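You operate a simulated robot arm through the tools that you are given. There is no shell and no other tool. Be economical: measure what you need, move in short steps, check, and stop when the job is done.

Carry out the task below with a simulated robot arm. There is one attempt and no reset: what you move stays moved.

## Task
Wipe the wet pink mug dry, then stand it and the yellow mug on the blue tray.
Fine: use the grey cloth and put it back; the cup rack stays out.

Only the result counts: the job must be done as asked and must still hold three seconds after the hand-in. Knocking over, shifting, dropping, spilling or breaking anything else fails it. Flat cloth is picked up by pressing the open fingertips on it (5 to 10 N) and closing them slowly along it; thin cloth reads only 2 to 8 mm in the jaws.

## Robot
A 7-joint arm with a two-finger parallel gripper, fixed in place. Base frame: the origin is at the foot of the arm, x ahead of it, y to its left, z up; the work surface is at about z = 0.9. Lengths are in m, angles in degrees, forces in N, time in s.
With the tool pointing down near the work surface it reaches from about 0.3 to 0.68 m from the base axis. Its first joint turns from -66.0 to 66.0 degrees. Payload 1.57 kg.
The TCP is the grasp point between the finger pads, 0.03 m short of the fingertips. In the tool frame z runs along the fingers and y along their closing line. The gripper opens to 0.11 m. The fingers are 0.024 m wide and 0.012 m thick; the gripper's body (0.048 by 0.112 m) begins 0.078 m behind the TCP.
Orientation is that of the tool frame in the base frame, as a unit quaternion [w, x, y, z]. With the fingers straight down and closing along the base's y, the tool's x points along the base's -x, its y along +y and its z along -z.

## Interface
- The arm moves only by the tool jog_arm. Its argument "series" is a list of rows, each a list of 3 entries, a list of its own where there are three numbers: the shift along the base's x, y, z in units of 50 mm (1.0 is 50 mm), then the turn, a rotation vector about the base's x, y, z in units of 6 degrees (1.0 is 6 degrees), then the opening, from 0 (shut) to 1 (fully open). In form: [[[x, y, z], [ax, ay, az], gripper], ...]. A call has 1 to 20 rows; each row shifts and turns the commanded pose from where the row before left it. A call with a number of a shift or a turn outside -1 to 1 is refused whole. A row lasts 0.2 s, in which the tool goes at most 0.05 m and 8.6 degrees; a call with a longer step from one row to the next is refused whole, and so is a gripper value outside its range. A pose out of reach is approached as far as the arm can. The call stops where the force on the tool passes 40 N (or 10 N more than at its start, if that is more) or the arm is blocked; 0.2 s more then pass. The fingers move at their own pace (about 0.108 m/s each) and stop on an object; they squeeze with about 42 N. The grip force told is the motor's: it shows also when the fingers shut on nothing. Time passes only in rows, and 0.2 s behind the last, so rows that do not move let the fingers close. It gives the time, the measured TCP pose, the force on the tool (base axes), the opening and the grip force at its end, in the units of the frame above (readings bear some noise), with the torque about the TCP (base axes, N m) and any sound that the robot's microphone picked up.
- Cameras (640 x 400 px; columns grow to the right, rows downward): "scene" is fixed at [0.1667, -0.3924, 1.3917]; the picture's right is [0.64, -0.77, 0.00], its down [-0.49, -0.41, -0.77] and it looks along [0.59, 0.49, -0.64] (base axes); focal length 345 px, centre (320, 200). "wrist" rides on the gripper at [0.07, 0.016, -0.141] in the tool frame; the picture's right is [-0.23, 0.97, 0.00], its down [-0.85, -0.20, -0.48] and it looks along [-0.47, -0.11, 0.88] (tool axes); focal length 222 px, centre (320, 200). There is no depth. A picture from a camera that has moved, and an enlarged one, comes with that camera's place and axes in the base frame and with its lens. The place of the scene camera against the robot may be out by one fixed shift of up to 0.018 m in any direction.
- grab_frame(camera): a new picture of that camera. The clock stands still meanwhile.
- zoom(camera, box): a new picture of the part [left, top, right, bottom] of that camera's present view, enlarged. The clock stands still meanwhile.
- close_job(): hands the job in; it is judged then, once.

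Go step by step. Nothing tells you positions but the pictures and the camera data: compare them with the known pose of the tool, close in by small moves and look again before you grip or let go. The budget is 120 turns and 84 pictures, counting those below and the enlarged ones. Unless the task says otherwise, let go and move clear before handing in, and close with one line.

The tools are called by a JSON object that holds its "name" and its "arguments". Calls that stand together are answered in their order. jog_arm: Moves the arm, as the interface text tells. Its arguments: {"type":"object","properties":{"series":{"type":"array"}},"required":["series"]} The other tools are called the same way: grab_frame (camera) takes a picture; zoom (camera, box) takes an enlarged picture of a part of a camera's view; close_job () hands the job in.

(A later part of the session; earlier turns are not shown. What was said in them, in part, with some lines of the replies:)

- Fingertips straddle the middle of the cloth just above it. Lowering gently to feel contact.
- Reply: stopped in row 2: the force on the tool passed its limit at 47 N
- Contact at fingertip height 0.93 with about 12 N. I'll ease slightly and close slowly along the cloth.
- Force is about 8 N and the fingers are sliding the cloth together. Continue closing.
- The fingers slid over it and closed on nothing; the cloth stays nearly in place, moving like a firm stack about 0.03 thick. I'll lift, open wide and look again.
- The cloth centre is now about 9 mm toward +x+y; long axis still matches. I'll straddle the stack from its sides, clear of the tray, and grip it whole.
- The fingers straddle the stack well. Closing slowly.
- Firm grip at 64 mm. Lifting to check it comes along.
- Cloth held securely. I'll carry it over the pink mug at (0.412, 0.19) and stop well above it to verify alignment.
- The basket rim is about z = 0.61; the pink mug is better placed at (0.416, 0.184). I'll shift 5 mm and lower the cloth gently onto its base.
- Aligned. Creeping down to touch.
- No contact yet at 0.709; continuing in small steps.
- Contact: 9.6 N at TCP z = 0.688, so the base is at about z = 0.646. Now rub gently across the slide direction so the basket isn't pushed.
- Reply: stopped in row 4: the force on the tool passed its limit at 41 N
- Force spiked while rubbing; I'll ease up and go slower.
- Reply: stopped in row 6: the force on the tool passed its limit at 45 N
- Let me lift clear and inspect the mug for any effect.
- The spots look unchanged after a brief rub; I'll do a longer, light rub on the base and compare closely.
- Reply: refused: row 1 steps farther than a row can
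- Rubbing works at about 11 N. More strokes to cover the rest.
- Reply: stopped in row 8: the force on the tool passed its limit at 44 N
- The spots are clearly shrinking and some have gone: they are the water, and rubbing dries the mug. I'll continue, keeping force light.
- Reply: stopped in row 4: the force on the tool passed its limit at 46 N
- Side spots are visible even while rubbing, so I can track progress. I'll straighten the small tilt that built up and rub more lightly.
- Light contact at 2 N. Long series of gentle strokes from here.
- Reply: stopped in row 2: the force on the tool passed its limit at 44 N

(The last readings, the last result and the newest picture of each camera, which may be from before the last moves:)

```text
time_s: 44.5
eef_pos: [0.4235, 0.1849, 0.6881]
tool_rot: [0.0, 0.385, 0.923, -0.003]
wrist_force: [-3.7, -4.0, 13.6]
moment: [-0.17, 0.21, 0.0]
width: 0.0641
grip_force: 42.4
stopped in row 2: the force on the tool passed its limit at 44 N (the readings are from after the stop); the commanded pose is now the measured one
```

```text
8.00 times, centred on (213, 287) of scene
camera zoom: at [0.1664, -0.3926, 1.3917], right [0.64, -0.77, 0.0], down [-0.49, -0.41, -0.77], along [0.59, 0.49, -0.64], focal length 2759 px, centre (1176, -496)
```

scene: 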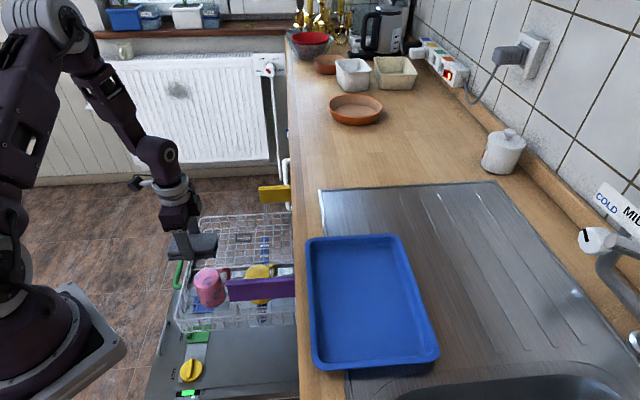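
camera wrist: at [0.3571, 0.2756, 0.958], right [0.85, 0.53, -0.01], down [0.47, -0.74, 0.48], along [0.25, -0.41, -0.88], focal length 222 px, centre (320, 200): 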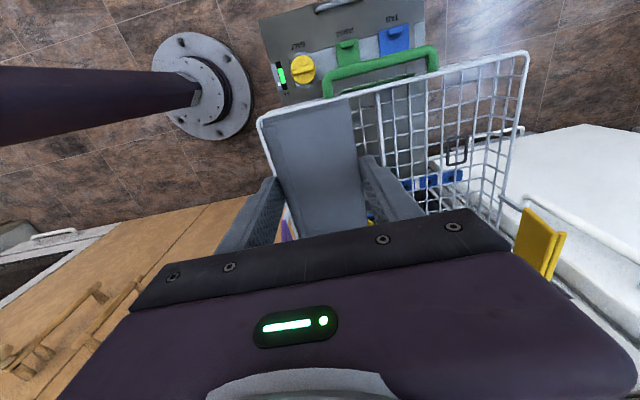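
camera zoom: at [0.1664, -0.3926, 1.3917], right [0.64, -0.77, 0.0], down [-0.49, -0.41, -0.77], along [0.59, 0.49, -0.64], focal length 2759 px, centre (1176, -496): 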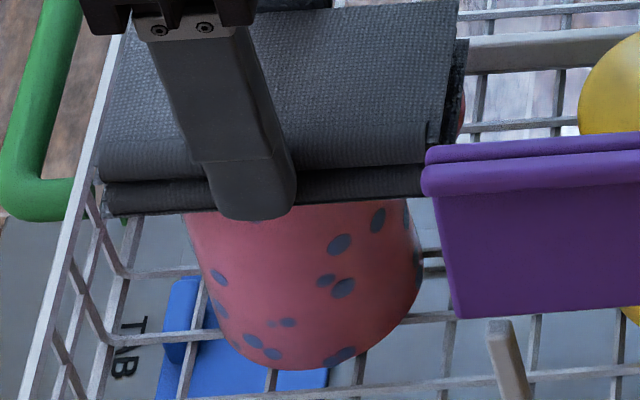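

Contact is very stiff, so I'll stroke from this held force without further lowering and read the trend.

{"name": "jog_arm", "arguments": {"series": [[[-0.04, -0.04, 0], [0, 0, 0], 0], [[-0.04, -0.04, 0], [0, 0, 0], 0], [[-0.04, -0.04, 0], [0, 0, 0], 0], [[-0.04, -0.04, 0], [0, 0, 0], 0]]}}

```text
time_s: 45.5
eef_pos: [0.4168, 0.178, 0.6874]
tool_rot: [0.001, 0.384, 0.923, 0.0]
wrist_force: [8.3, 6.9, 19.5]
moment: [0.62, -0.64, -0.06]
width: 0.0636
grip_force: 42.0
```

{"name": "jog_arm", "arguments": {"series": [[[0, 0, 0.003], [0, 0, 0], 0], [[0.03, 0.03, 0.001], [0, 0, 0], 0], [[0.03, 0.03, 0], [0, 0, 0], 0], [[0.03, 0.03, 0], [0, 0, 0], 0], [[0.03, 0.03, 0], [0, 0, 0], 0]]}}

```text
time_s: 46.4
eef_pos: [0.4185, 0.1789, 0.6865]
tool_rot: [-0.002, 0.384, 0.923, -0.003]
wrist_force: [-2.5, -0.6, 12.5]
moment: [0.03, -0.12, 0.0]
width: 0.0638
grip_force: 41.7
stopped in row 4: the force on the tool passed its limit at 40 N (the readings are from after the stop); the commanded pose is now the measured one
```

Strokes toward −x−y work; the reverse digs in. So I'll wipe one way, lifting slightly for each return.

{"name": "jog_arm", "arguments": {"series": [[[0, 0, 0.04], [0, 0, 0], 0], [[0.14, 0.14, 0], [0, 0, 0], 0], [[0, 0, -0.037], [0, 0, 0], 0], [[-0.05, -0.05, 0], [0, 0, 0], 0], [[-0.05, -0.05, 0], [0, 0, 0], 0], [[-0.05, -0.05, 0], [0, 0, 0], 0], [[-0.05, -0.05, 0], [0, 0, 0], 0], [[-0.05, -0.05, 0], [0, 0, 0], 0], [[0, 0, 0.04], [0, 0, 0], 0], [[0.25, 0.25, 0], [0, 0, 0], 0], [[0, 0, -0.04], [0, 0, 0], 0], [[-0.05, -0.05, 0], [0, 0, 0], 0], [[-0.05, -0.05, 0], [0, 0, 0], 0], [[-0.05, -0.05, 0], [0, 0, 0], 0], [[-0.05, -0.05, 0], [0, 0, 0], 0], [[-0.05, -0.05, 0], [0, 0, 0], 0]]}}

{"name": "zoom", "arguments": {"camera": "scene", "box": [188, 262, 238, 312]}}

```text
time_s: 49.8
eef_pos: [0.4109, 0.1749, 0.6875]
tool_rot: [0.0, 0.385, 0.923, -0.004]
wrist_force: [9.1, 8.2, 26.6]
moment: [0.94, -0.83, -0.05]
width: 0.0635
grip_force: 41.4
```

```text
8.00 times, centred on (213, 287) of scene
camera zoom: at [0.1665, -0.3924, 1.3917], right [0.64, -0.77, 0.0], down [-0.49, -0.41, -0.77], along [0.59, 0.49, -0.64], focal length 2759 px, centre (1176, -496)
```

zoom: 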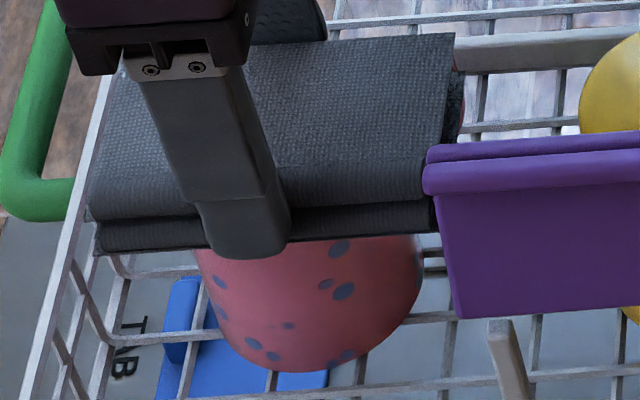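

Steady progress. Continuing the one-way strokes with slightly less force.

{"name": "jog_arm", "arguments": {"series": [[[0, 0, 0.045], [0, 0, 0], 0], [[0.25, 0.25, 0], [0, 0, 0], 0], [[0, 0, -0.041], [0, 0, 0], 0], [[-0.06, -0.06, 0], [0, 0, 0], 0], [[-0.06, -0.06, 0], [0, 0, 0], 0], [[-0.06, -0.06, 0], [0, 0, 0], 0], [[-0.07, -0.07, 0], [0, 0, 0], 0], [[0, 0, 0.04], [0, 0, 0], 0], [[0.25, 0.25, 0], [0, 0, 0], 0], [[0, 0, -0.04], [0, 0, 0], 0], [[-0.06, -0.06, 0], [0, 0, 0], 0], [[-0.06, -0.06, 0], [0, 0, 0], 0], [[-0.06, -0.06, 0], [0, 0, 0], 0], [[-0.07, -0.07, 0], [0, 0, 0], 0], [[0, 0, 0.04], [0, 0, 0], 0], [[0.25, 0.25, 0], [0, 0, 0], 0], [[0, 0, -0.04], [0, 0, 0], 0], [[-0.08, -0.08, 0], [0, 0, 0], 0], [[-0.08, -0.08, 0], [0, 0, 0], 0], [[-0.09, -0.09, 0], [0, 0, 0], 0]]}}

{"name": "zoom", "arguments": {"camera": "scene", "box": [188, 262, 238, 312]}}

```text
time_s: 54.0
eef_pos: [0.4111, 0.1736, 0.6867]
tool_rot: [-0.001, 0.385, 0.923, -0.004]
wrist_force: [2.7, 0.2, 4.1]
moment: [0.07, -0.19, 0.01]
width: 0.0639
grip_force: 42.3
```

```text
8.00 times, centred on (213, 287) of scene
camera zoom: at [0.1666, -0.3924, 1.3917], right [0.64, -0.77, 0.0], down [-0.49, -0.41, -0.77], along [0.59, 0.49, -0.64], focal length 2759 px, centre (1176, -496)
```

zoom: 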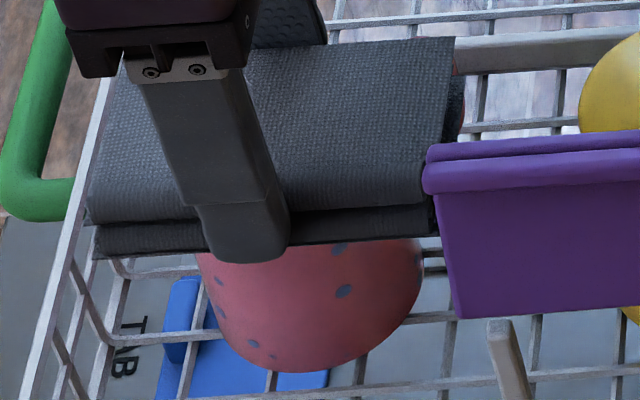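

Spots are going fast. Repeat.

{"name": "jog_arm", "arguments": {"series": [[[0, 0, 0.04], [0, 0, 0], 0], [[0.25, 0.25, 0], [0, 0, 0], 0], [[0, 0, -0.042], [0, 0, 0], 0], [[-0.06, -0.06, 0], [0, 0, 0], 0], [[-0.06, -0.06, 0], [0, 0, 0], 0], [[-0.06, -0.06, 0], [0, 0, 0], 0], [[-0.07, -0.07, 0], [0, 0, 0], 0], [[0, 0, 0.04], [0, 0, 0], 0], [[0.25, 0.25, 0], [0, 0, 0], 0], [[0, 0, -0.04], [0, 0, 0], 0], [[-0.06, -0.06, 0], [0, 0, 0], 0], [[-0.06, -0.06, 0], [0, 0, 0], 0], [[-0.06, -0.06, 0], [0, 0, 0], 0], [[-0.07, -0.07, 0], [0, 0, 0], 0], [[0, 0, 0.04], [0, 0, 0], 0], [[0.25, 0.25, 0], [0, 0, 0], 0], [[0, 0, -0.04], [0, 0, 0], 0], [[-0.08, -0.08, 0], [0, 0, 0], 0], [[-0.08, -0.08, 0], [0, 0, 0], 0], [[-0.09, -0.09, 0], [0, 0, 0], 0]]}}

{"name": "zoom", "arguments": {"camera": "scene", "box": [188, 262, 238, 312]}}

```text
time_s: 58.2
eef_pos: [0.4114, 0.1733, 0.6874]
tool_rot: [-0.002, 0.385, 0.923, -0.003]
wrist_force: [3.7, 4.1, 11.2]
moment: [0.39, -0.38, -0.02]
width: 0.0638
grip_force: 41.9
```

```text
8.00 times, centred on (213, 287) of scene
camera zoom: at [0.1666, -0.3924, 1.3917], right [0.64, -0.77, 0.0], down [-0.49, -0.41, -0.77], along [0.59, 0.49, -0.64], focal length 2759 px, centre (1176, -496)
```

zoom: 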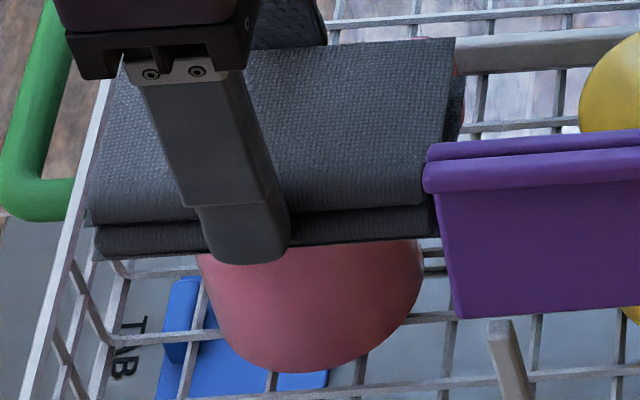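

Visible side is now spotless. One more set for safety, then lift and inspect.

{"name": "jog_arm", "arguments": {"series": [[[0, 0, 0.04], [0, 0, 0], 0], [[0.25, 0.25, 0], [0, 0, 0], 0], [[0, 0, -0.04], [0, 0, 0], 0], [[-0.06, -0.06, 0], [0, 0, 0], 0], [[-0.06, -0.06, 0], [0, 0, 0], 0], [[-0.06, -0.06, 0], [0, 0, 0], 0], [[-0.07, -0.07, 0], [0, 0, 0], 0], [[0, 0, 0.04], [0, 0, 0], 0], [[0.25, 0.25, 0], [0, 0, 0], 0], [[0, 0, -0.04], [0, 0, 0], 0], [[-0.06, -0.06, 0], [0, 0, 0], 0], [[-0.06, -0.06, 0], [0, 0, 0], 0], [[-0.06, -0.06, 0], [0, 0, 0], 0], [[-0.07, -0.07, 0], [0, 0, 0], 0], [[0, 0, 0.3], [0, 0, 0], 0], [[0, 0, 0.8], [0, 0, 0], 0], [[0, 0.2, 0.9], [0, 0, 0], 0], [[-0.3, 0.5, 0.6], [0, 0, 0], 0]]}}

{"name": "zoom", "arguments": {"camera": "scene", "box": [170, 240, 310, 338]}}

```text
time_s: 62.0
eef_pos: [0.395, 0.2081, 0.8185]
tool_rot: [-0.001, 0.385, 0.923, -0.004]
wrist_force: [0.2, -0.4, -0.9]
moment: [-0.01, -0.02, -0.01]
width: 0.0633
grip_force: 41.9
```

```text
4.08 times, centred on (240, 289) of scene
camera zoom: at [0.1666, -0.3924, 1.3917], right [0.64, -0.77, 0.0], down [-0.49, -0.41, -0.77], along [0.59, 0.49, -0.64], focal length 1408 px, centre (646, -163)
```

zoom: 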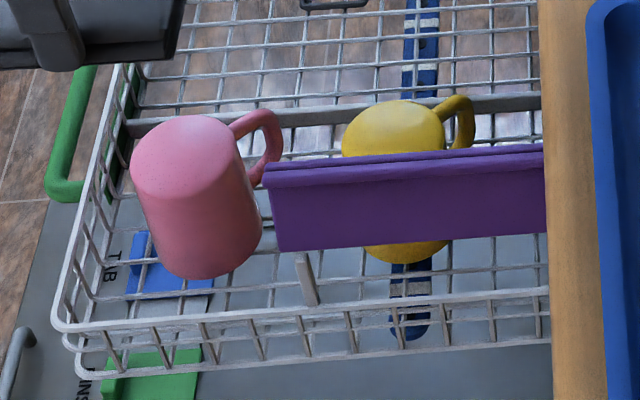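

The pink mug is now spotless and hasn't moved. Taking the cloth back to its place, (0.590, -0.074), rising before crossing the counter edge.

{"name": "jog_arm", "arguments": {"series": [[[0, 0, 0.93], [0, 0, 0], 0], [[0, 0, 0.93], [0, 0, 0], 0], [[0, 0, 0.93], [0, 0, 0], 0], [[0, 0, 0.93], [0, 0, 0], 0], [[0, 0, 0.93], [0, 0, 0], 0], [[0.487, -0.705, 0], [0, 0, 0], 0], [[0.487, -0.705, 0], [0, 0, 0], 0], [[0.487, -0.705, 0], [0, 0, 0], 0], [[0.487, -0.705, 0], [0, 0, 0], 0], [[0.487, -0.705, 0], [0, 0, 0], 0], [[0.487, -0.705, 0], [0, 0, 0], 0], [[0.487, -0.705, 0], [0, 0, 0], 0], [[0.487, -0.705, 0], [0, 0, 0], 0], [[0, 0, -0.6], [0, 0, 0], 0], [[0, 0, -0.6], [0, 0, 0], 0], [[0, 0, 0], [0, 0, 0], 0]]}}

{"name": "zoom", "arguments": {"camera": "scene", "box": [280, 170, 380, 250]}}

```text
time_s: 65.4
eef_pos: [0.5917, -0.0737, 0.9881]
tool_rot: [-0.002, 0.385, 0.923, -0.004]
wrist_force: [-0.2, -0.7, 0.4]
moment: [-0.01, 0.01, 0.01]
width: 0.0639
grip_force: 42.3
```

```text
5.00 times, centred on (330, 210) of scene
camera zoom: at [0.1667, -0.3924, 1.3917], right [0.64, -0.77, 0.0], down [-0.49, -0.41, -0.77], along [0.59, 0.49, -0.64], focal length 1724 px, centre (270, 150)
```

zoom: 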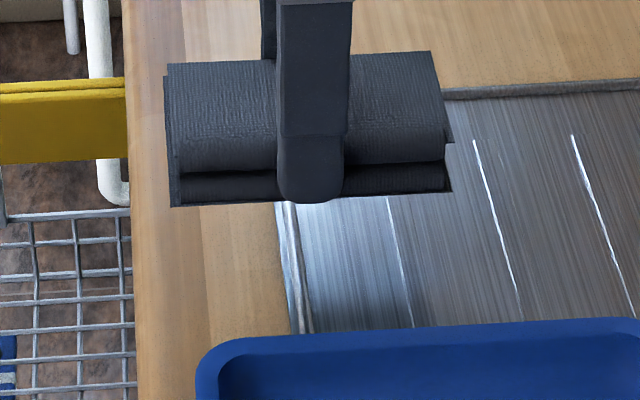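

Positioned right above its spot. Lowering to the counter.

{"name": "jog_arm", "arguments": {"series": [[[-0.03, 0, -0.4], [0.055, -0.065, 0], 0], [[0, 0, -0.3], [0, 0, 0], 0], [[0, 0, -0.12], [0, 0, 0], 0], [[0, 0, -0.03], [0, 0, 0], 0], [[0, 0, 0], [0, 0, 0], 0]]}}

```text
time_s: 66.6
eef_pos: [0.5898, -0.0731, 0.9471]
tool_rot: [-0.001, 0.384, 0.923, -0.001]
wrist_force: [0.5, 0.8, 0.0]
moment: [0.03, 0.0, 0.02]
width: 0.0635
grip_force: 42.4
```

{"name": "jog_arm", "arguments": {"series": [[[0, 0, -0.03], [0, 0, 0], 0], [[0, 0, -0.02], [0, 0, 0], 0], [[0, 0, -0.02], [0, 0, 0], 0], [[0, 0, -0.02], [0, 0, 0], 0], [[0, 0, -0.02], [0, 0, 0], 0]]}}

```text
time_s: 67.8
eef_pos: [0.5902, -0.073, 0.9423]
tool_rot: [0.001, 0.384, 0.923, 0.0]
wrist_force: [-0.9, -0.4, 2.7]
moment: [-0.19, -0.07, -0.01]
width: 0.0637
grip_force: 42.2
```

Touching down at the original height. Releasing and rising.

{"name": "jog_arm", "arguments": {"series": [[[0, 0, 0], [0, 0, 0], 0.65], [[0, 0, 0], [0, 0, 0], 0.72], [[0, 0, 0], [0, 0, 0], 0.72], [[0, 0, 0.3], [0, 0, 0], 0.72], [[0, 0, 0.7], [0, 0, 0], 0.72], [[0, 0, 0.8], [0, 0, 0], 0.72], [[0, 0, 0.8], [0, 0, 0], 1]]}}

{"name": "grab_frame", "arguments": {"camera": "scene"}}

{"name": "grab_frame", "arguments": {"camera": "wrist"}}

```text
time_s: 69.4
eef_pos: [0.59, -0.0735, 1.0729]
tool_rot: [0.0, 0.384, 0.923, 0.001]
wrist_force: [-0.2, 0.0, 1.4]
moment: [0.03, 0.0, -0.01]
width: 0.1099
grip_force: 0.0
```

```text
44 pictures are left
```

scene: 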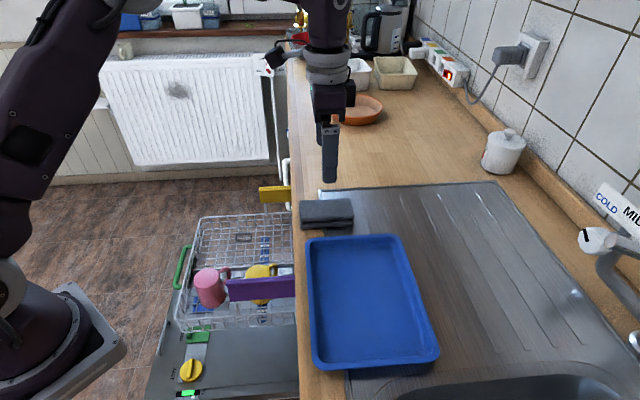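

```text
43 pictures are left
camera wrist: at [0.5527, -0.0121, 1.2125], right [0.85, 0.52, 0.0], down [0.46, -0.75, 0.48], along [0.25, -0.41, -0.88], focal length 222 px, centre (320, 200)
```

wrist: 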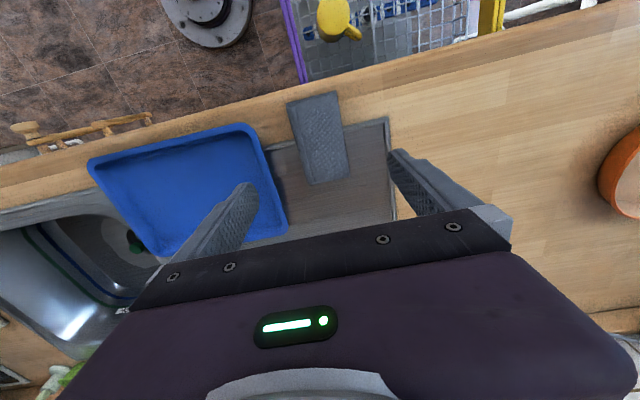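

Cloth is back in place. Now for the mugs: turn the tool back so the fingers close along y (handles point +x) and go above the pink mug.

{"name": "jog_arm", "arguments": {"series": [[[-0.435, 0.644, 0], [0, 0, 0.94], 0.95], [[-0.435, 0.644, 0], [0, 0, 0.94], 0.95], [[-0.435, 0.644, 0], [0, 0, 0.94], 0.95], [[-0.435, 0.644, 0], [0, 0, 0.94], 0.95], [[-0.435, 0.644, 0], [0, 0, 0.94], 0.95], [[-0.435, 0.644, 0], [0, 0, 0.94], 0.95], [[-0.435, 0.644, 0], [0, 0, 0.94], 0.95], [[-0.435, 0.644, 0], [0, 0, 0.94], 0.95], [[0, 0, -0.9], [0, 0, 0], 0.95], [[0, 0, -0.9], [0, 0, 0], 0.95], [[0, 0, -0.9], [0, 0, 0], 0.95], [[0, 0, -0.9], [0, 0, 0], 0.95], [[0, 0, -0.9], [0, 0, 0], 0.95], [[0, 0, -0.9], [0, 0, 0], 0.95]]}}

{"name": "grab_frame", "arguments": {"camera": "wrist"}}

{"name": "zoom", "arguments": {"camera": "scene", "box": [150, 200, 310, 330]}}

```text
time_s: 72.4
eef_pos: [0.4159, 0.1856, 0.8033]
tool_rot: [-0.001, 0.0, 1.0, 0.0]
wrist_force: [-0.7, 0.7, 0.1]
moment: [-0.02, 0.02, 0.01]
width: 0.1045
grip_force: 0.0
```

```text
42 pictures are left
camera wrist: at [0.3467, 0.2016, 0.9426], right [0.23, 0.97, 0.0], down [0.85, -0.2, 0.48], along [0.47, -0.11, -0.88], focal length 222 px, centre (320, 200)
```

wrist: 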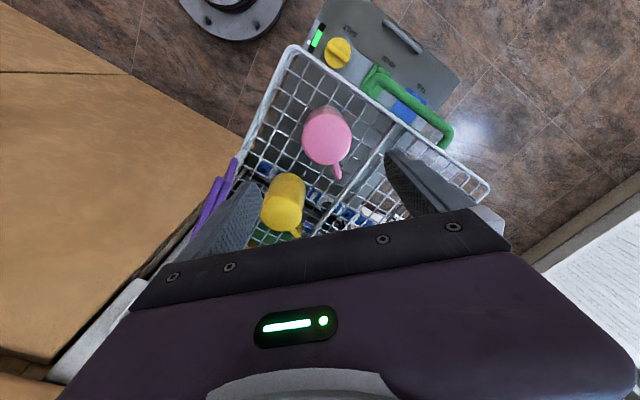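

```text
3.08 times, centred on (230, 265) of scene
camera zoom: at [0.1667, -0.3924, 1.3917], right [0.64, -0.77, 0.0], down [-0.49, -0.41, -0.77], along [0.59, 0.49, -0.64], focal length 1061 px, centre (597, 0)
```

zoom: 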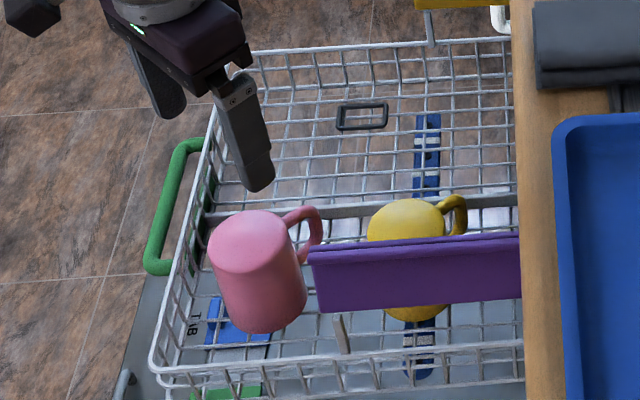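

With the measured base height the pink mug centre is (0.417, 0.194). Correct by 9 mm in y and come down to just above it.

{"name": "jog_arm", "arguments": {"series": [[[0.03, 0.17, -0.6], [0, 0, 0], 0.95], [[0, 0, -0.6], [0, 0, 0], 0.95], [[0, 0, -0.6], [0, 0, 0], 0.95], [[0, 0, -0.2], [0, 0, 0], 0.95]]}}

{"name": "zoom", "arguments": {"camera": "wrist", "box": [220, 60, 440, 220]}}

{"name": "zoom", "arguments": {"camera": "scene", "box": [150, 220, 270, 320]}}

```text
time_s: 73.4
eef_pos: [0.4157, 0.1932, 0.7013]
tool_rot: [0.001, 0.001, 1.0, 0.0]
wrist_force: [-1.4, -0.3, 1.0]
moment: [0.01, 0.01, -0.02]
width: 0.1044
grip_force: 0.0
```

```text
2.50 times, centred on (330, 140) of wrist
camera zoom: at [0.3477, 0.2093, 0.8418], right [0.23, 0.97, 0.0], down [0.85, -0.2, 0.48], along [0.47, -0.11, -0.88], focal length 555 px, centre (295, 350)
```

zoom: 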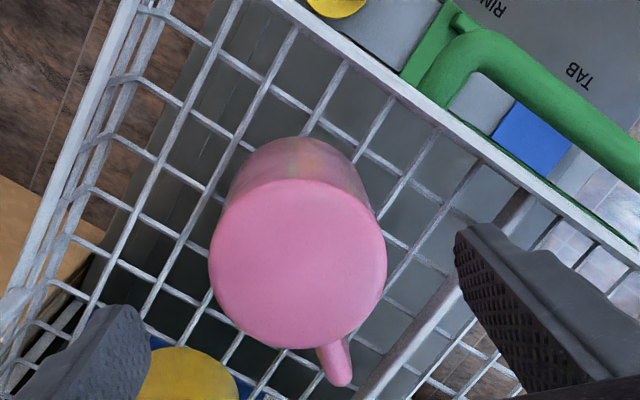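

```text
4.00 times, centred on (210, 270) of scene
camera zoom: at [0.1667, -0.3924, 1.3917], right [0.64, -0.77, 0.0], down [-0.49, -0.41, -0.77], along [0.59, 0.49, -0.64], focal length 1380 px, centre (760, -80)
```

zoom: 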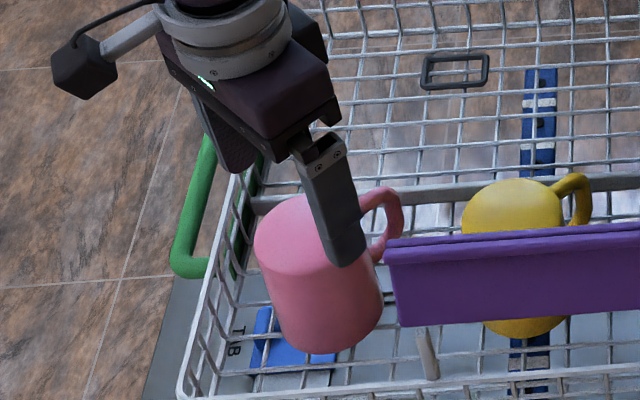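

Centred within 2 mm (mug diameter about 66 mm) and clear of divider and flap. Descending to grasp height.

{"name": "jog_arm", "arguments": {"series": [[[0.03, 0.02, -0.5], [0, 0, 0], 0.95], [[0, 0, -0.5], [0, 0, 0], 0.95], [[0, 0, -0.3], [0, 0, 0], 0.95], [[0, 0, -0.2], [0, 0, 0], 0.95], [[0, 0, 0], [0, 0, 0], 0.95]]}}

{"name": "zoom", "arguments": {"camera": "scene", "box": [150, 220, 270, 320]}}

```text
time_s: 74.6
eef_pos: [0.4187, 0.1944, 0.6269]
tool_rot: [0.0, 0.001, 1.0, -0.001]
wrist_force: [0.8, 0.1, 0.2]
moment: [-0.03, 0.01, 0.01]
width: 0.1044
grip_force: 0.0
```

```text
4.00 times, centred on (210, 270) of scene
camera zoom: at [0.1667, -0.3924, 1.3917], right [0.64, -0.77, 0.0], down [-0.49, -0.41, -0.77], along [0.59, 0.49, -0.64], focal length 1380 px, centre (760, -80)
```

zoom: 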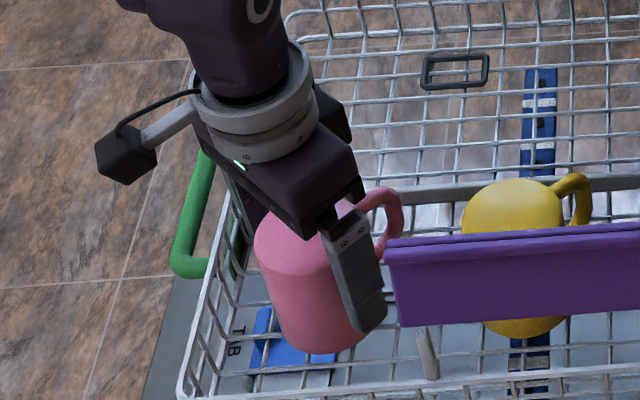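

Fingers straddle the mug with no contact. Close and lift slightly.

{"name": "jog_arm", "arguments": {"series": [[[0, 0, 0], [0, 0, 0], 0.75], [[0, 0, 0], [0, 0, 0], 0.6], [[0, 0, 0], [0, 0, 0], 0.5], [[0, 0, 0], [0, 0, 0], 0.4], [[0, 0, 0], [0, 0, 0], 0.4]]}}

```text
time_s: 75.8
eef_pos: [0.4185, 0.1933, 0.6276]
tool_rot: [-0.001, 0.001, 1.0, 0.0]
wrist_force: [0.1, -1.3, -0.4]
moment: [-0.07, 0.05, -0.01]
width: 0.0691
grip_force: 41.6
```

Gripped at 69 mm. Lifting straight up.

{"name": "jog_arm", "arguments": {"series": [[[0, 0, 0.3], [0, 0, 0], 0.4], [[0, 0, 0.6], [0, 0, 0], 0.4], [[0, 0, 0.8], [0, 0, 0], 0.4], [[0, 0, 0.8], [0, 0, 0], 0.4], [[0, 0, 0.8], [0, 0, 0], 0.4], [[0, 0, 0.9], [0, 0, 0], 0.4], [[0, 0, 0.9], [0, 0, 0], 0.4], [[0, 0, 0.9], [0, 0, 0], 0.4], [[0, 0, 0.9], [0, 0, 0], 0.4], [[0, 0, 0.9], [0, 0, 0], 0.4], [[0, 0, 0.6], [0, 0, 0], 0.4]]}}

{"name": "grab_frame", "arguments": {"camera": "scene"}}

```text
time_s: 78.2
eef_pos: [0.4196, 0.1936, 1.0473]
tool_rot: [0.0, 0.001, 1.0, -0.001]
wrist_force: [0.6, -0.7, -2.0]
moment: [0.01, 0.03, 0.0]
width: 0.069
grip_force: 41.5
```

```text
37 pictures are left
```

scene: 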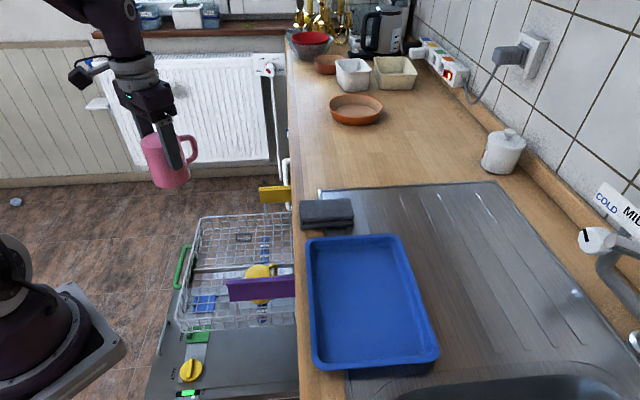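

Pink mug is up. The tray is about 0.235 × 0.17 m centred at (0.475, -0.243); I'll place pink in the far half at (0.500, -0.209), leaving the near half for yellow.

{"name": "jog_arm", "arguments": {"series": [[[0.16, -0.806, 0.1], [0, 0, 0], 0.4], [[0.16, -0.806, 0], [0, 0, 0], 0.4], [[0.16, -0.806, 0], [0, 0, 0], 0.4], [[0.16, -0.806, 0], [0, 0, 0], 0.4], [[0.16, -0.806, 0], [0, 0, 0], 0.4], [[0.16, -0.806, 0], [0, 0, 0], 0.4], [[0.16, -0.806, 0], [0, 0, 0], 0.4], [[0.16, -0.806, 0], [0, 0, 0], 0.4], [[0.16, -0.806, 0], [0, 0, 0], 0.4], [[0.16, -0.806, 0], [0, 0, 0], 0.4], [[0, 0, -0.4], [0, 0, 0], 0.4]]}}

{"name": "zoom", "arguments": {"camera": "scene", "box": [260, 170, 460, 380]}}

{"name": "grab_frame", "arguments": {"camera": "wrist"}}

```text
time_s: 80.6
eef_pos: [0.5011, -0.2096, 1.029]
tool_rot: [0.001, 0.001, 1.0, 0.001]
wrist_force: [0.4, 0.9, -2.6]
moment: [0.01, 0.0, 0.02]
width: 0.069
grip_force: 41.5
```

```text
1.90 times, centred on (360, 275) of scene
camera zoom: at [0.1667, -0.3925, 1.3917], right [0.64, -0.77, 0.0], down [-0.49, -0.41, -0.77], along [0.59, 0.49, -0.64], focal length 657 px, centre (244, 57)
```

zoom: 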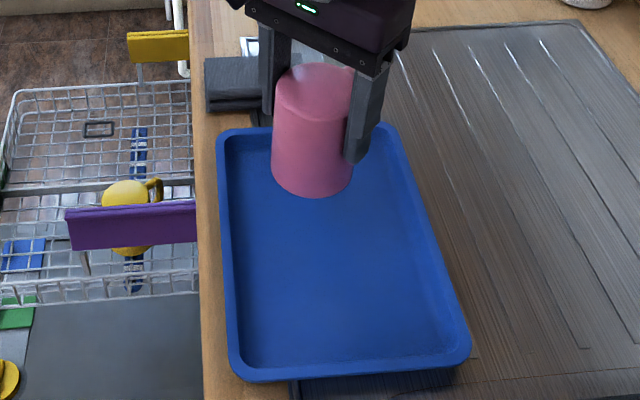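

```text
35 pictures are left
camera wrist: at [0.4308, -0.1929, 1.1694], right [0.23, 0.97, 0.0], down [0.85, -0.2, 0.48], along [0.47, -0.11, -0.88], focal length 222 px, centre (320, 200)
```

wrist: 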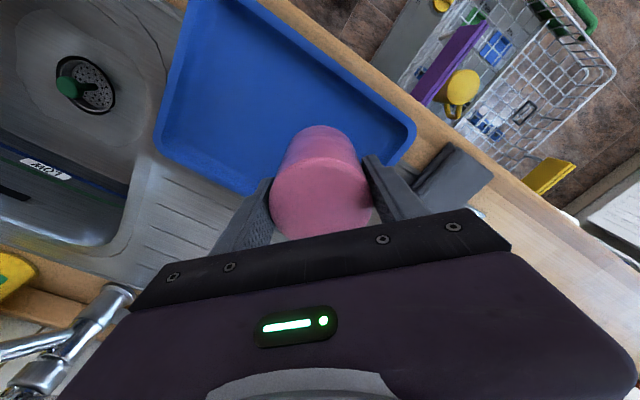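

Well positioned above the tray floor. Lowering until the rim touches.

{"name": "jog_arm", "arguments": {"series": [[[0, 0, -0.4], [0, 0, 0], 0.4], [[0, 0, -0.3], [0, 0, 0], 0.4], [[0, 0, -0.06], [0, 0, 0], 0.4], [[0, 0, -0.06], [0, 0, 0], 0.4], [[0, 0, -0.04], [0, 0, 0], 0.4], [[0, 0, -0.04], [0, 0, 0], 0.4]]}}

```text
time_s: 82.0
eef_pos: [0.4981, -0.2102, 0.9877]
tool_rot: [0.001, 0.001, 1.0, 0.001]
wrist_force: [0.3, 0.2, -2.1]
moment: [-0.03, 0.02, 0.0]
width: 0.0689
grip_force: 41.6
```

{"name": "jog_arm", "arguments": {"series": [[[0, 0, -0.04], [0, 0, 0], 0.4], [[0, 0, -0.04], [0, 0, 0], 0.4], [[0, 0, -0.04], [0, 0, 0], 0.4], [[0, 0, -0.03], [0, 0, 0], 0.4], [[0, 0, -0.03], [0, 0, 0], 0.4]]}}

```text
time_s: 83.2
eef_pos: [0.4993, -0.2084, 0.9785]
tool_rot: [0.002, 0.001, 1.0, -0.001]
wrist_force: [-2.5, 2.0, 18.1]
moment: [0.45, 0.38, -0.05]
width: 0.0692
grip_force: 42.2
```

Touched at TCP z = 0.9785. Easing off slightly and checking that it sits on the floor, not on a wall.

{"name": "jog_arm", "arguments": {"series": [[[0, 0, 0.008], [0, 0, 0], 0.4], [[0, 0, 0], [0, 0, 0], 0.4]]}}

{"name": "zoom", "arguments": {"camera": "scene", "box": [290, 180, 450, 300]}}

{"name": "zoom", "arguments": {"camera": "wrist", "box": [130, 20, 450, 240]}}

```text
time_s: 83.8
eef_pos: [0.4989, -0.2086, 0.9795]
tool_rot: [0.0, 0.001, 1.0, -0.001]
wrist_force: [-1.8, -0.7, 18.3]
moment: [0.15, -0.05, -0.04]
width: 0.0689
grip_force: 41.9
```

```text
3.33 times, centred on (370, 240) of scene
camera zoom: at [0.1663, -0.3923, 1.3918], right [0.64, -0.77, 0.0], down [-0.49, -0.41, -0.77], along [0.59, 0.49, -0.64], focal length 1150 px, centre (153, 67)
```

zoom: 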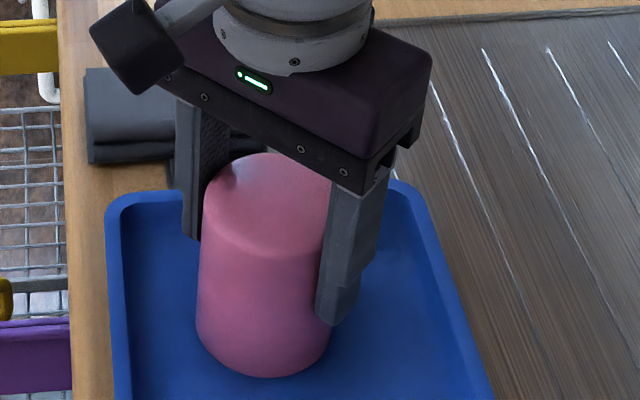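

```text
1.82 times, centred on (290, 130) of wrist
camera zoom: at [0.4295, -0.1922, 1.1193], right [0.23, 0.97, 0.0], down [0.85, -0.2, 0.48], along [0.47, -0.11, -0.88], focal length 404 px, centre (374, 327)
```

zoom: 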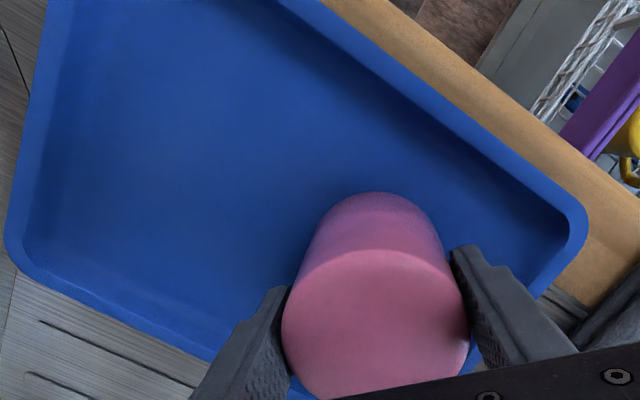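

It looks to be on the floor, but its handle is near the far wall; I'll lift a hair, bring it back 9 mm and set it again.

{"name": "jog_arm", "arguments": {"series": [[[0, 0, 0.1], [0, 0, 0], 0.4], [[-0.13, -0.12, 0], [0, 0, 0], 0.4], [[0, 0, -0.06], [0, 0, 0], 0.4], [[0, 0, -0.02], [0, 0, 0], 0.4], [[0, 0, 0], [0, 0, 0], 0.4]]}}

```text
time_s: 85.0
eef_pos: [0.4923, -0.2152, 0.9796]
tool_rot: [0.001, 0.001, 1.0, 0.001]
wrist_force: [-0.8, 0.1, 3.6]
moment: [0.02, -0.09, -0.01]
width: 0.0691
grip_force: 42.1
```

Same height, light contact: it is on the floor. Releasing.

{"name": "jog_arm", "arguments": {"series": [[[0, 0, 0], [0, 0, 0], 0.66], [[0, 0, 0], [0, 0, 0], 0.74], [[0, 0, 0], [0, 0, 0], 0.8], [[0, 0, 0.2], [0, 0, 0], 0.8], [[0, 0, 0.5], [0, 0, 0], 0.8], [[0, 0, 0.7], [0, 0, 0], 0.8], [[0, 0, 0.7], [0, 0, 0], 0.95]]}}

{"name": "grab_frame", "arguments": {"camera": "scene"}}

{"name": "grab_frame", "arguments": {"camera": "wrist"}}

```text
time_s: 86.6
eef_pos: [0.4927, -0.2159, 1.0843]
tool_rot: [0.0, 0.002, 1.0, 0.0]
wrist_force: [0.3, 0.4, -0.1]
moment: [0.03, 0.03, 0.01]
width: 0.1045
grip_force: 0.0
```

```text
32 pictures are left
```

scene: 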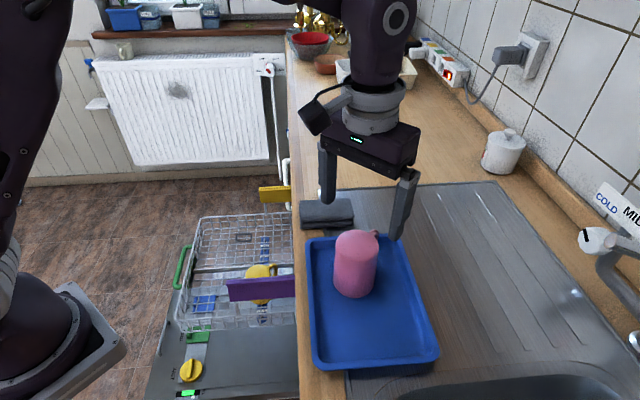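

```text
31 pictures are left
camera wrist: at [0.4228, -0.1994, 1.225], right [0.23, 0.97, 0.0], down [0.85, -0.2, 0.48], along [0.47, -0.11, -0.88], focal length 222 px, centre (320, 200)
```

wrist: 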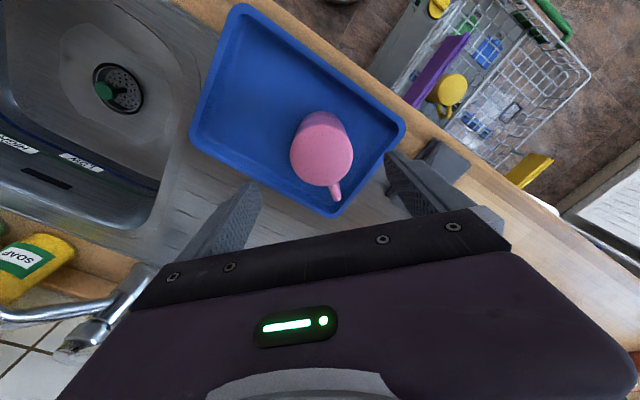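

Pink mug stands steadily on the tray. Now to the yellow mug near (0.52, 0.10).

{"name": "jog_arm", "arguments": {"series": [[[0.068, 0.79, 0.1], [0, 0, 0], 0.95], [[0.068, 0.79, 0], [0, 0, 0], 0.95], [[0.068, 0.79, 0], [0, 0, 0], 0.95], [[0.068, 0.79, 0], [0, 0, 0], 0.95], [[0.068, 0.79, 0], [0, 0, 0], 0.95], [[0.068, 0.79, 0], [0, 0, 0], 0.95], [[0.068, 0.79, 0], [0, 0, 0], 0.95], [[0.068, 0.79, 0], [0, 0, 0], 0.95], [[0, 0, -0.9], [0, 0, 0], 0.95], [[0, 0, -0.9], [0, 0, 0], 0.95], [[0, 0, -0.9], [0, 0, 0], 0.95], [[0, 0, -0.9], [0, 0, 0], 0.95], [[0, 0, -0.9], [0, 0, 0], 0.95]]}}

{"name": "zoom", "arguments": {"camera": "wrist", "box": [200, 60, 440, 220]}}

{"name": "zoom", "arguments": {"camera": "scene", "box": [170, 180, 330, 320]}}

```text
time_s: 89.4
eef_pos: [0.5193, 0.0988, 0.8633]
tool_rot: [0.0, 0.0, 1.0, -0.001]
wrist_force: [-0.5, 0.2, 0.7]
moment: [0.01, 0.01, -0.02]
width: 0.1048
grip_force: 0.1
```

```text
2.50 times, centred on (320, 140) of wrist
camera zoom: at [0.4505, 0.1154, 1.0036], right [0.23, 0.97, 0.0], down [0.85, -0.2, 0.48], along [0.47, -0.11, -0.88], focal length 555 px, centre (320, 350)
```

zoom: 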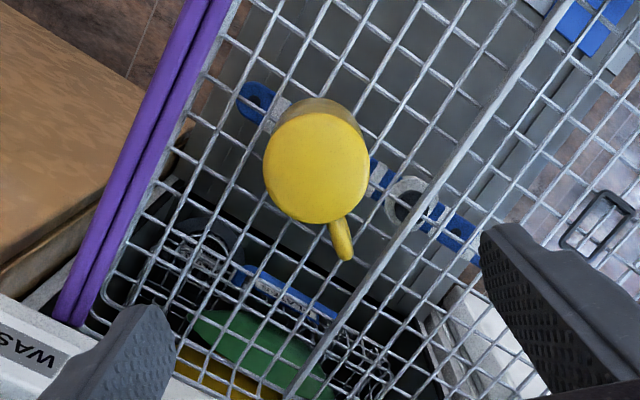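

```text
2.86 times, centred on (250, 250) of scene
camera zoom: at [0.1667, -0.3924, 1.3917], right [0.64, -0.77, 0.0], down [-0.49, -0.41, -0.77], along [0.59, 0.49, -0.64], focal length 985 px, centre (520, 57)
```

zoom: 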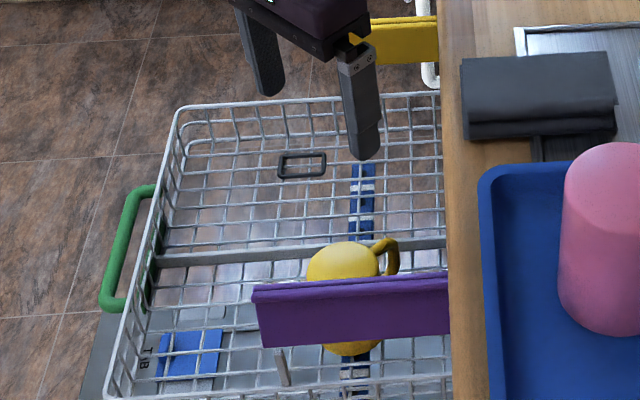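

Yellow centre ≈ (0.518, 0.099), diameter about 66 mm, handle toward +x. Descending to just above with a slightly narrower opening to stay clear of the divider.

{"name": "jog_arm", "arguments": {"series": [[[0, 0, -0.8], [0, 0, 0], 0.87], [[0, 0, -0.8], [0, 0, 0], 0.87], [[0, 0, -0.8], [0, 0, 0], 0.87], [[0, 0, -0.8], [0, 0, 0], 0.87], [[0, 0, 0], [0, 0, 0], 0.87]]}}

{"name": "zoom", "arguments": {"camera": "wrist", "box": [200, 60, 440, 220]}}

{"name": "zoom", "arguments": {"camera": "scene", "box": [190, 210, 320, 320]}}

```text
time_s: 90.6
eef_pos: [0.5178, 0.1029, 0.7045]
tool_rot: [0.001, 0.001, 1.0, 0.0]
wrist_force: [0.0, 0.2, -0.2]
moment: [0.01, -0.01, -0.03]
width: 0.0956
grip_force: 0.1
```

```text
2.50 times, centred on (320, 140) of wrist
camera zoom: at [0.4489, 0.1183, 0.8445], right [0.23, 0.97, 0.0], down [0.85, -0.2, 0.48], along [0.47, -0.11, -0.88], focal length 555 px, centre (320, 350)
```

zoom: 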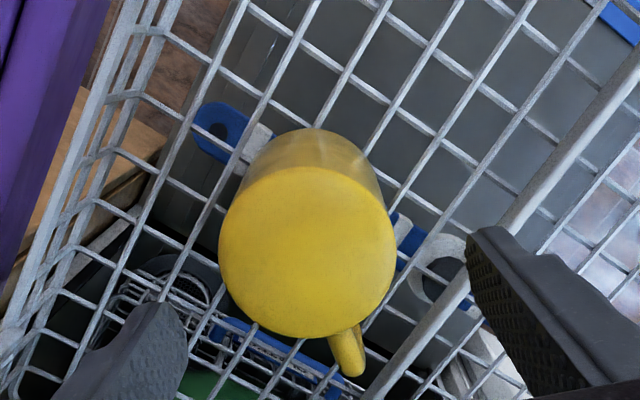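

```text
3.64 times, centred on (255, 265) of scene
camera zoom: at [0.1667, -0.3924, 1.3917], right [0.64, -0.77, 0.0], down [-0.49, -0.41, -0.77], along [0.59, 0.49, -0.64], focal length 1254 px, centre (556, -36)
```

zoom: 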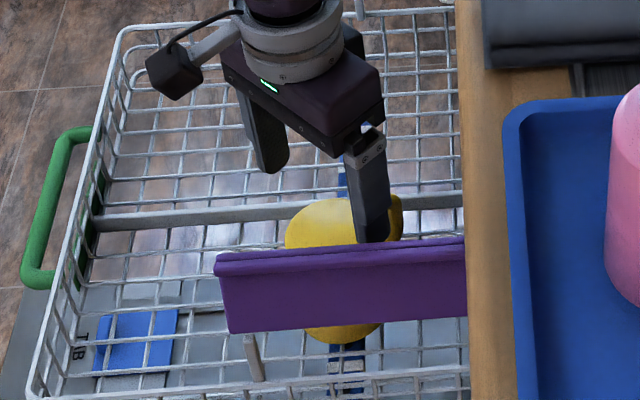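

Centre offset is about (-4, -4.5) mm; both fingers will clear divider and flap. Correcting and descending to grasp height.

{"name": "jog_arm", "arguments": {"series": [[[-0.08, -0.09, 0], [0, 0, 0], 0.87], [[0, 0, -0.5], [0, 0, 0], 0.87], [[0, 0, -0.5], [0, 0, 0], 0.87], [[0, 0, -0.3], [0, 0, 0], 0.87], [[0, 0, -0.22], [0, 0, 0], 0.87], [[0, 0, 0], [0, 0, 0], 0.87]]}}

{"name": "zoom", "arguments": {"camera": "wrist", "box": [200, 60, 440, 220]}}

```text
time_s: 92.0
eef_pos: [0.5143, 0.0982, 0.6288]
tool_rot: [0.0, 0.001, 1.0, 0.0]
wrist_force: [-0.4, 0.4, 0.0]
moment: [-0.04, 0.02, -0.03]
width: 0.0957
grip_force: 0.1
```

```text
2.50 times, centred on (320, 140) of wrist
camera zoom: at [0.4456, 0.1137, 0.7684], right [0.23, 0.97, 0.0], down [0.85, -0.2, 0.48], along [0.47, -0.11, -0.88], focal length 555 px, centre (320, 350)
```

zoom: 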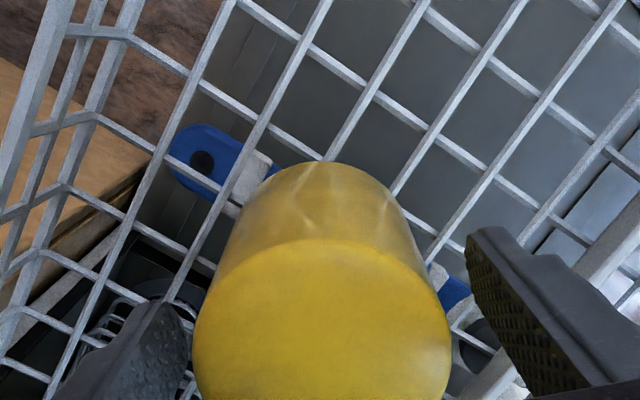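

Mug is centred between the pads. Closing and lifting.

{"name": "jog_arm", "arguments": {"series": [[[0, 0, 0], [0, 0, 0], 0.75], [[0, 0, 0], [0, 0, 0], 0.6], [[0, 0, 0], [0, 0, 0], 0.5], [[0, 0, 0], [0, 0, 0], 0.4], [[0, 0, 0], [0, 0, 0], 0.4], [[0, 0, 0.2], [0, 0, 0], 0.4], [[0, 0, 0.4], [0, 0, 0], 0.4]]}}

```text
time_s: 93.6
eef_pos: [0.5143, 0.098, 0.6576]
tool_rot: [0.0, 0.001, 1.0, 0.0]
wrist_force: [0.1, -0.2, -1.2]
moment: [-0.03, 0.04, -0.01]
width: 0.0688
grip_force: 42.2
```

{"name": "jog_arm", "arguments": {"series": [[[0, 0, 0.8], [0, 0, 0], 0.4], [[0, 0, 0.8], [0, 0, 0], 0.4], [[0, 0, 0.8], [0, 0, 0], 0.4], [[0, 0, 0.9], [0, 0, 0], 0.4], [[0, 0, 0.9], [0, 0, 0], 0.4], [[0, 0, 0.9], [0, 0, 0], 0.4], [[0, 0, 0.9], [0, 0, 0], 0.4], [[0, 0, 0.9], [0, 0, 0], 0.4], [[0, 0, 0.9], [0, 0, 0], 0.4], [[0, 0, 0.5], [0, 0, 0], 0.4]]}}

{"name": "grab_frame", "arguments": {"camera": "scene"}}

```text
time_s: 95.8
eef_pos: [0.5141, 0.0952, 1.0704]
tool_rot: [0.001, 0.001, 1.0, 0.0]
wrist_force: [0.1, -0.1, -1.5]
moment: [0.02, 0.02, -0.02]
width: 0.0691
grip_force: 42.3
```

```text
25 pictures are left
```

scene: 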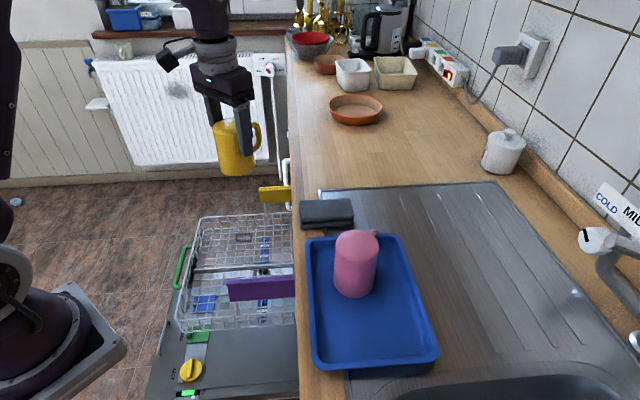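

Yellow is lifted. I'll carry it high past the pink mug and place it in the near half at (0.428, -0.276).

{"name": "jog_arm", "arguments": {"series": [[[0, 0, 0.9], [0, 0, 0], 0.4], [[-0.191, -0.824, 0], [0, 0, 0], 0.4], [[-0.191, -0.824, 0], [0, 0, 0], 0.4], [[-0.191, -0.824, 0], [0, 0, 0], 0.4], [[-0.191, -0.824, 0], [0, 0, 0], 0.4], [[-0.191, -0.824, 0], [0, 0, 0], 0.4], [[-0.191, -0.824, 0], [0, 0, 0], 0.4], [[-0.191, -0.824, 0], [0, 0, 0], 0.4], [[-0.191, -0.824, 0], [0, 0, 0], 0.4], [[-0.191, -0.824, 0], [0, 0, 0], 0.4], [[0, 0, -0.6], [0, 0, 0], 0.4], [[0, 0, 0], [0, 0, 0], 0.4]]}}

{"name": "zoom", "arguments": {"camera": "scene", "box": [260, 180, 460, 390]}}

{"name": "grab_frame", "arguments": {"camera": "wrist"}}

```text
time_s: 98.4
eef_pos: [0.4279, -0.2734, 1.0864]
tool_rot: [0.0, 0.0, 1.0, -0.001]
wrist_force: [0.4, -0.3, -2.0]
moment: [-0.02, -0.01, 0.0]
width: 0.069
grip_force: 42.1
```

```text
1.90 times, centred on (360, 285) of scene
camera zoom: at [0.1667, -0.3925, 1.3917], right [0.64, -0.77, 0.0], down [-0.49, -0.41, -0.77], along [0.59, 0.49, -0.64], focal length 657 px, centre (244, 38)
```

zoom: 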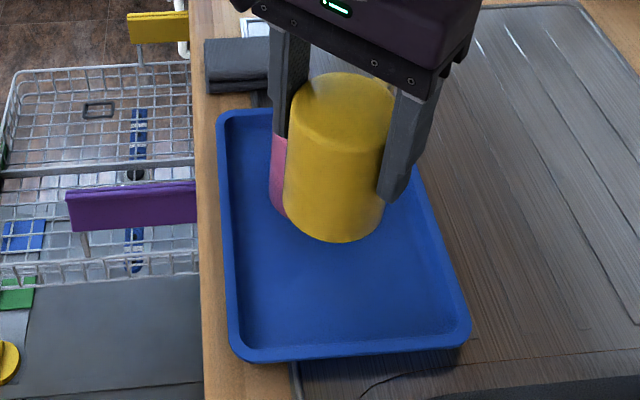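

```text
23 pictures are left
camera wrist: at [0.3594, -0.2575, 1.2275], right [0.23, 0.97, 0.0], down [0.85, -0.2, 0.48], along [0.47, -0.11, -0.88], focal length 222 px, centre (320, 200)
```

wrist: 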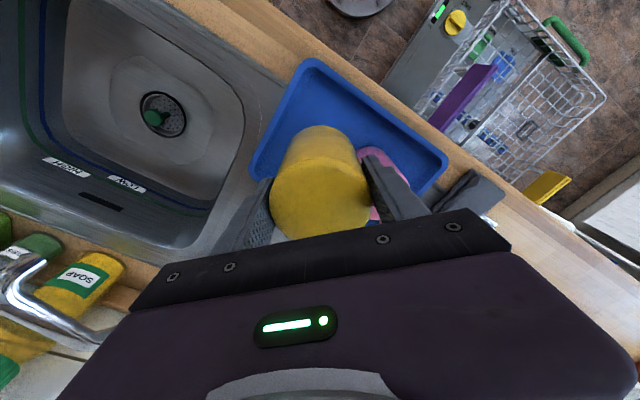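

Clear of the pink mug. Lowering carefully.

{"name": "jog_arm", "arguments": {"series": [[[0, -0.04, -0.6], [0, 0, 0], 0.4], [[0, 0, -0.6], [0, 0, 0], 0.4], [[0, 0, -0.5], [0, 0, 0], 0.4], [[0, 0, -0.2], [0, 0, 0], 0.4], [[0, 0, 0], [0, 0, 0], 0.4]]}}

{"name": "zoom", "arguments": {"camera": "scene", "box": [290, 200, 450, 390]}}

{"name": "zoom", "arguments": {"camera": "wrist", "box": [200, 40, 460, 240]}}

```text
time_s: 99.6
eef_pos: [0.4286, -0.276, 0.9923]
tool_rot: [0.0, 0.001, 1.0, 0.001]
wrist_force: [-0.1, 0.0, -2.8]
moment: [-0.02, 0.05, 0.01]
width: 0.0686
grip_force: 42.1
```

```text
2.11 times, centred on (370, 295) of scene
camera zoom: at [0.1667, -0.3924, 1.3917], right [0.64, -0.77, 0.0], down [-0.49, -0.41, -0.77], along [0.59, 0.49, -0.64], focal length 726 px, centre (215, 0)
```

zoom: 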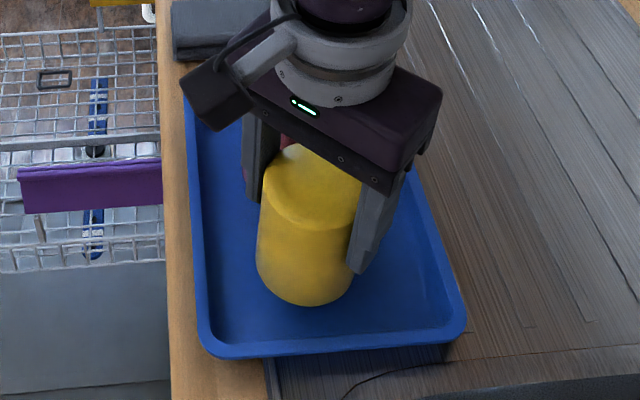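

```text
2.00 times, centred on (330, 140) of wrist
camera zoom: at [0.3597, -0.2599, 1.1336], right [0.23, 0.97, 0.0], down [0.85, -0.2, 0.48], along [0.47, -0.11, -0.88], focal length 444 px, centre (300, 320)
```

zoom: 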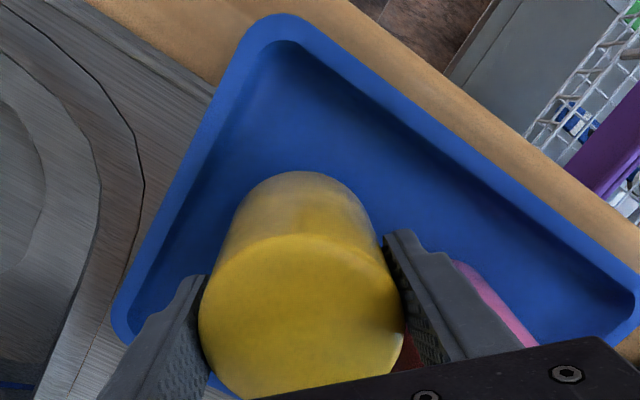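

{"name": "jog_arm", "arguments": {"series": [[[0, 0, -0.06], [0, 0, 0], 0.4], [[0, 0, -0.06], [0, 0, 0], 0.4], [[0, 0, -0.04], [0, 0, 0], 0.4], [[0, 0, -0.03], [0, 0, 0], 0.4], [[0, 0, -0.02], [0, 0, 0], 0.4]]}}

```text
time_s: 100.8
eef_pos: [0.4288, -0.2759, 0.9813]
tool_rot: [0.0, 0.002, 1.0, 0.001]
wrist_force: [-0.2, -0.8, -2.7]
moment: [0.0, 0.03, 0.01]
width: 0.0691
grip_force: 41.9
```

{"name": "jog_arm", "arguments": {"series": [[[0, 0, -0.02], [0, 0, 0], 0.4], [[0, 0, -0.02], [0, 0, 0], 0.4], [[0, 0, 0], [0, 0, 0], 0.4]]}}

```text
time_s: 101.6
eef_pos: [0.4301, -0.2746, 0.9807]
tool_rot: [0.0, 0.001, 1.0, 0.0]
wrist_force: [-0.9, 1.2, -0.4]
moment: [0.02, 0.0, 0.02]
width: 0.0687
grip_force: 42.2
```

The weight is coming off, so it is touching. A touch lower, then release and rise.

{"name": "jog_arm", "arguments": {"series": [[[0, 0, -0.01], [0, 0, 0], 0.4], [[0, 0, 0], [0, 0, 0], 0.66], [[0, 0, 0], [0, 0, 0], 0.73], [[0, 0, 0], [0, 0, 0], 0.79], [[0, 0, 0.2], [0, 0, 0], 0.79], [[0, 0, 0.5], [0, 0, 0], 0.79], [[0, 0, 0.7], [0, 0, 0], 0.79], [[0, 0, 0.9], [0, 0, 0], 0.79], [[-0.3, 0.6, 0.6], [0, 0, 0], 0.79], [[-0.3, 0.8, 0.2], [0, 0, 0], 0.79], [[-0.3, 0.8, 0.2], [0, 0, 0], 0.79], [[-0.3, 0.8, 0], [0, 0, 0], 0.79]]}}

{"name": "grab_frame", "arguments": {"camera": "scene"}}

{"name": "zoom", "arguments": {"camera": "scene", "box": [280, 190, 450, 380]}}

```text
time_s: 104.2
eef_pos: [0.3691, -0.1267, 1.1447]
tool_rot: [0.0, 0.001, 1.0, 0.0]
wrist_force: [0.5, 0.2, 0.7]
moment: [-0.01, -0.05, -0.02]
width: 0.0867
grip_force: 0.1
```

```text
20 pictures are left
```

scene: 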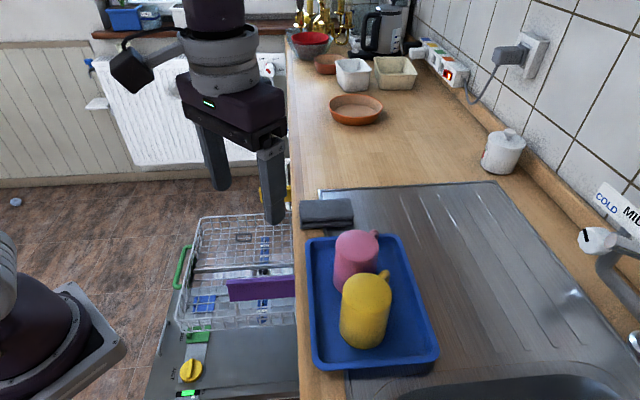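

```text
2.11 times, centred on (365, 285) of scene
camera zoom: at [0.1666, -0.3924, 1.3917], right [0.64, -0.77, 0.0], down [-0.49, -0.41, -0.77], along [0.59, 0.49, -0.64], focal length 726 px, centre (225, 21)
```

zoom: 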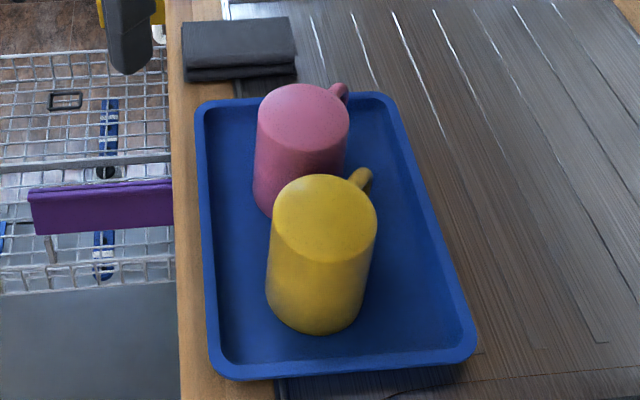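

Both mugs stand steadily on the tray. The pink one is dry, the cloth is back in its place, the cup rack is still out and the arm is clear, so I'm handing in.

{"name": "close_job", "arguments": {}}

```text
The job is handed in.
```

I wiped the pink mug with the grey cloth until no water spots showed, then stood it and the yellow mug on the blue tray. Both are bottom-up, as they were in the rack. The cloth is back within a few millimetres of where it lay, and the cup rack is still out.
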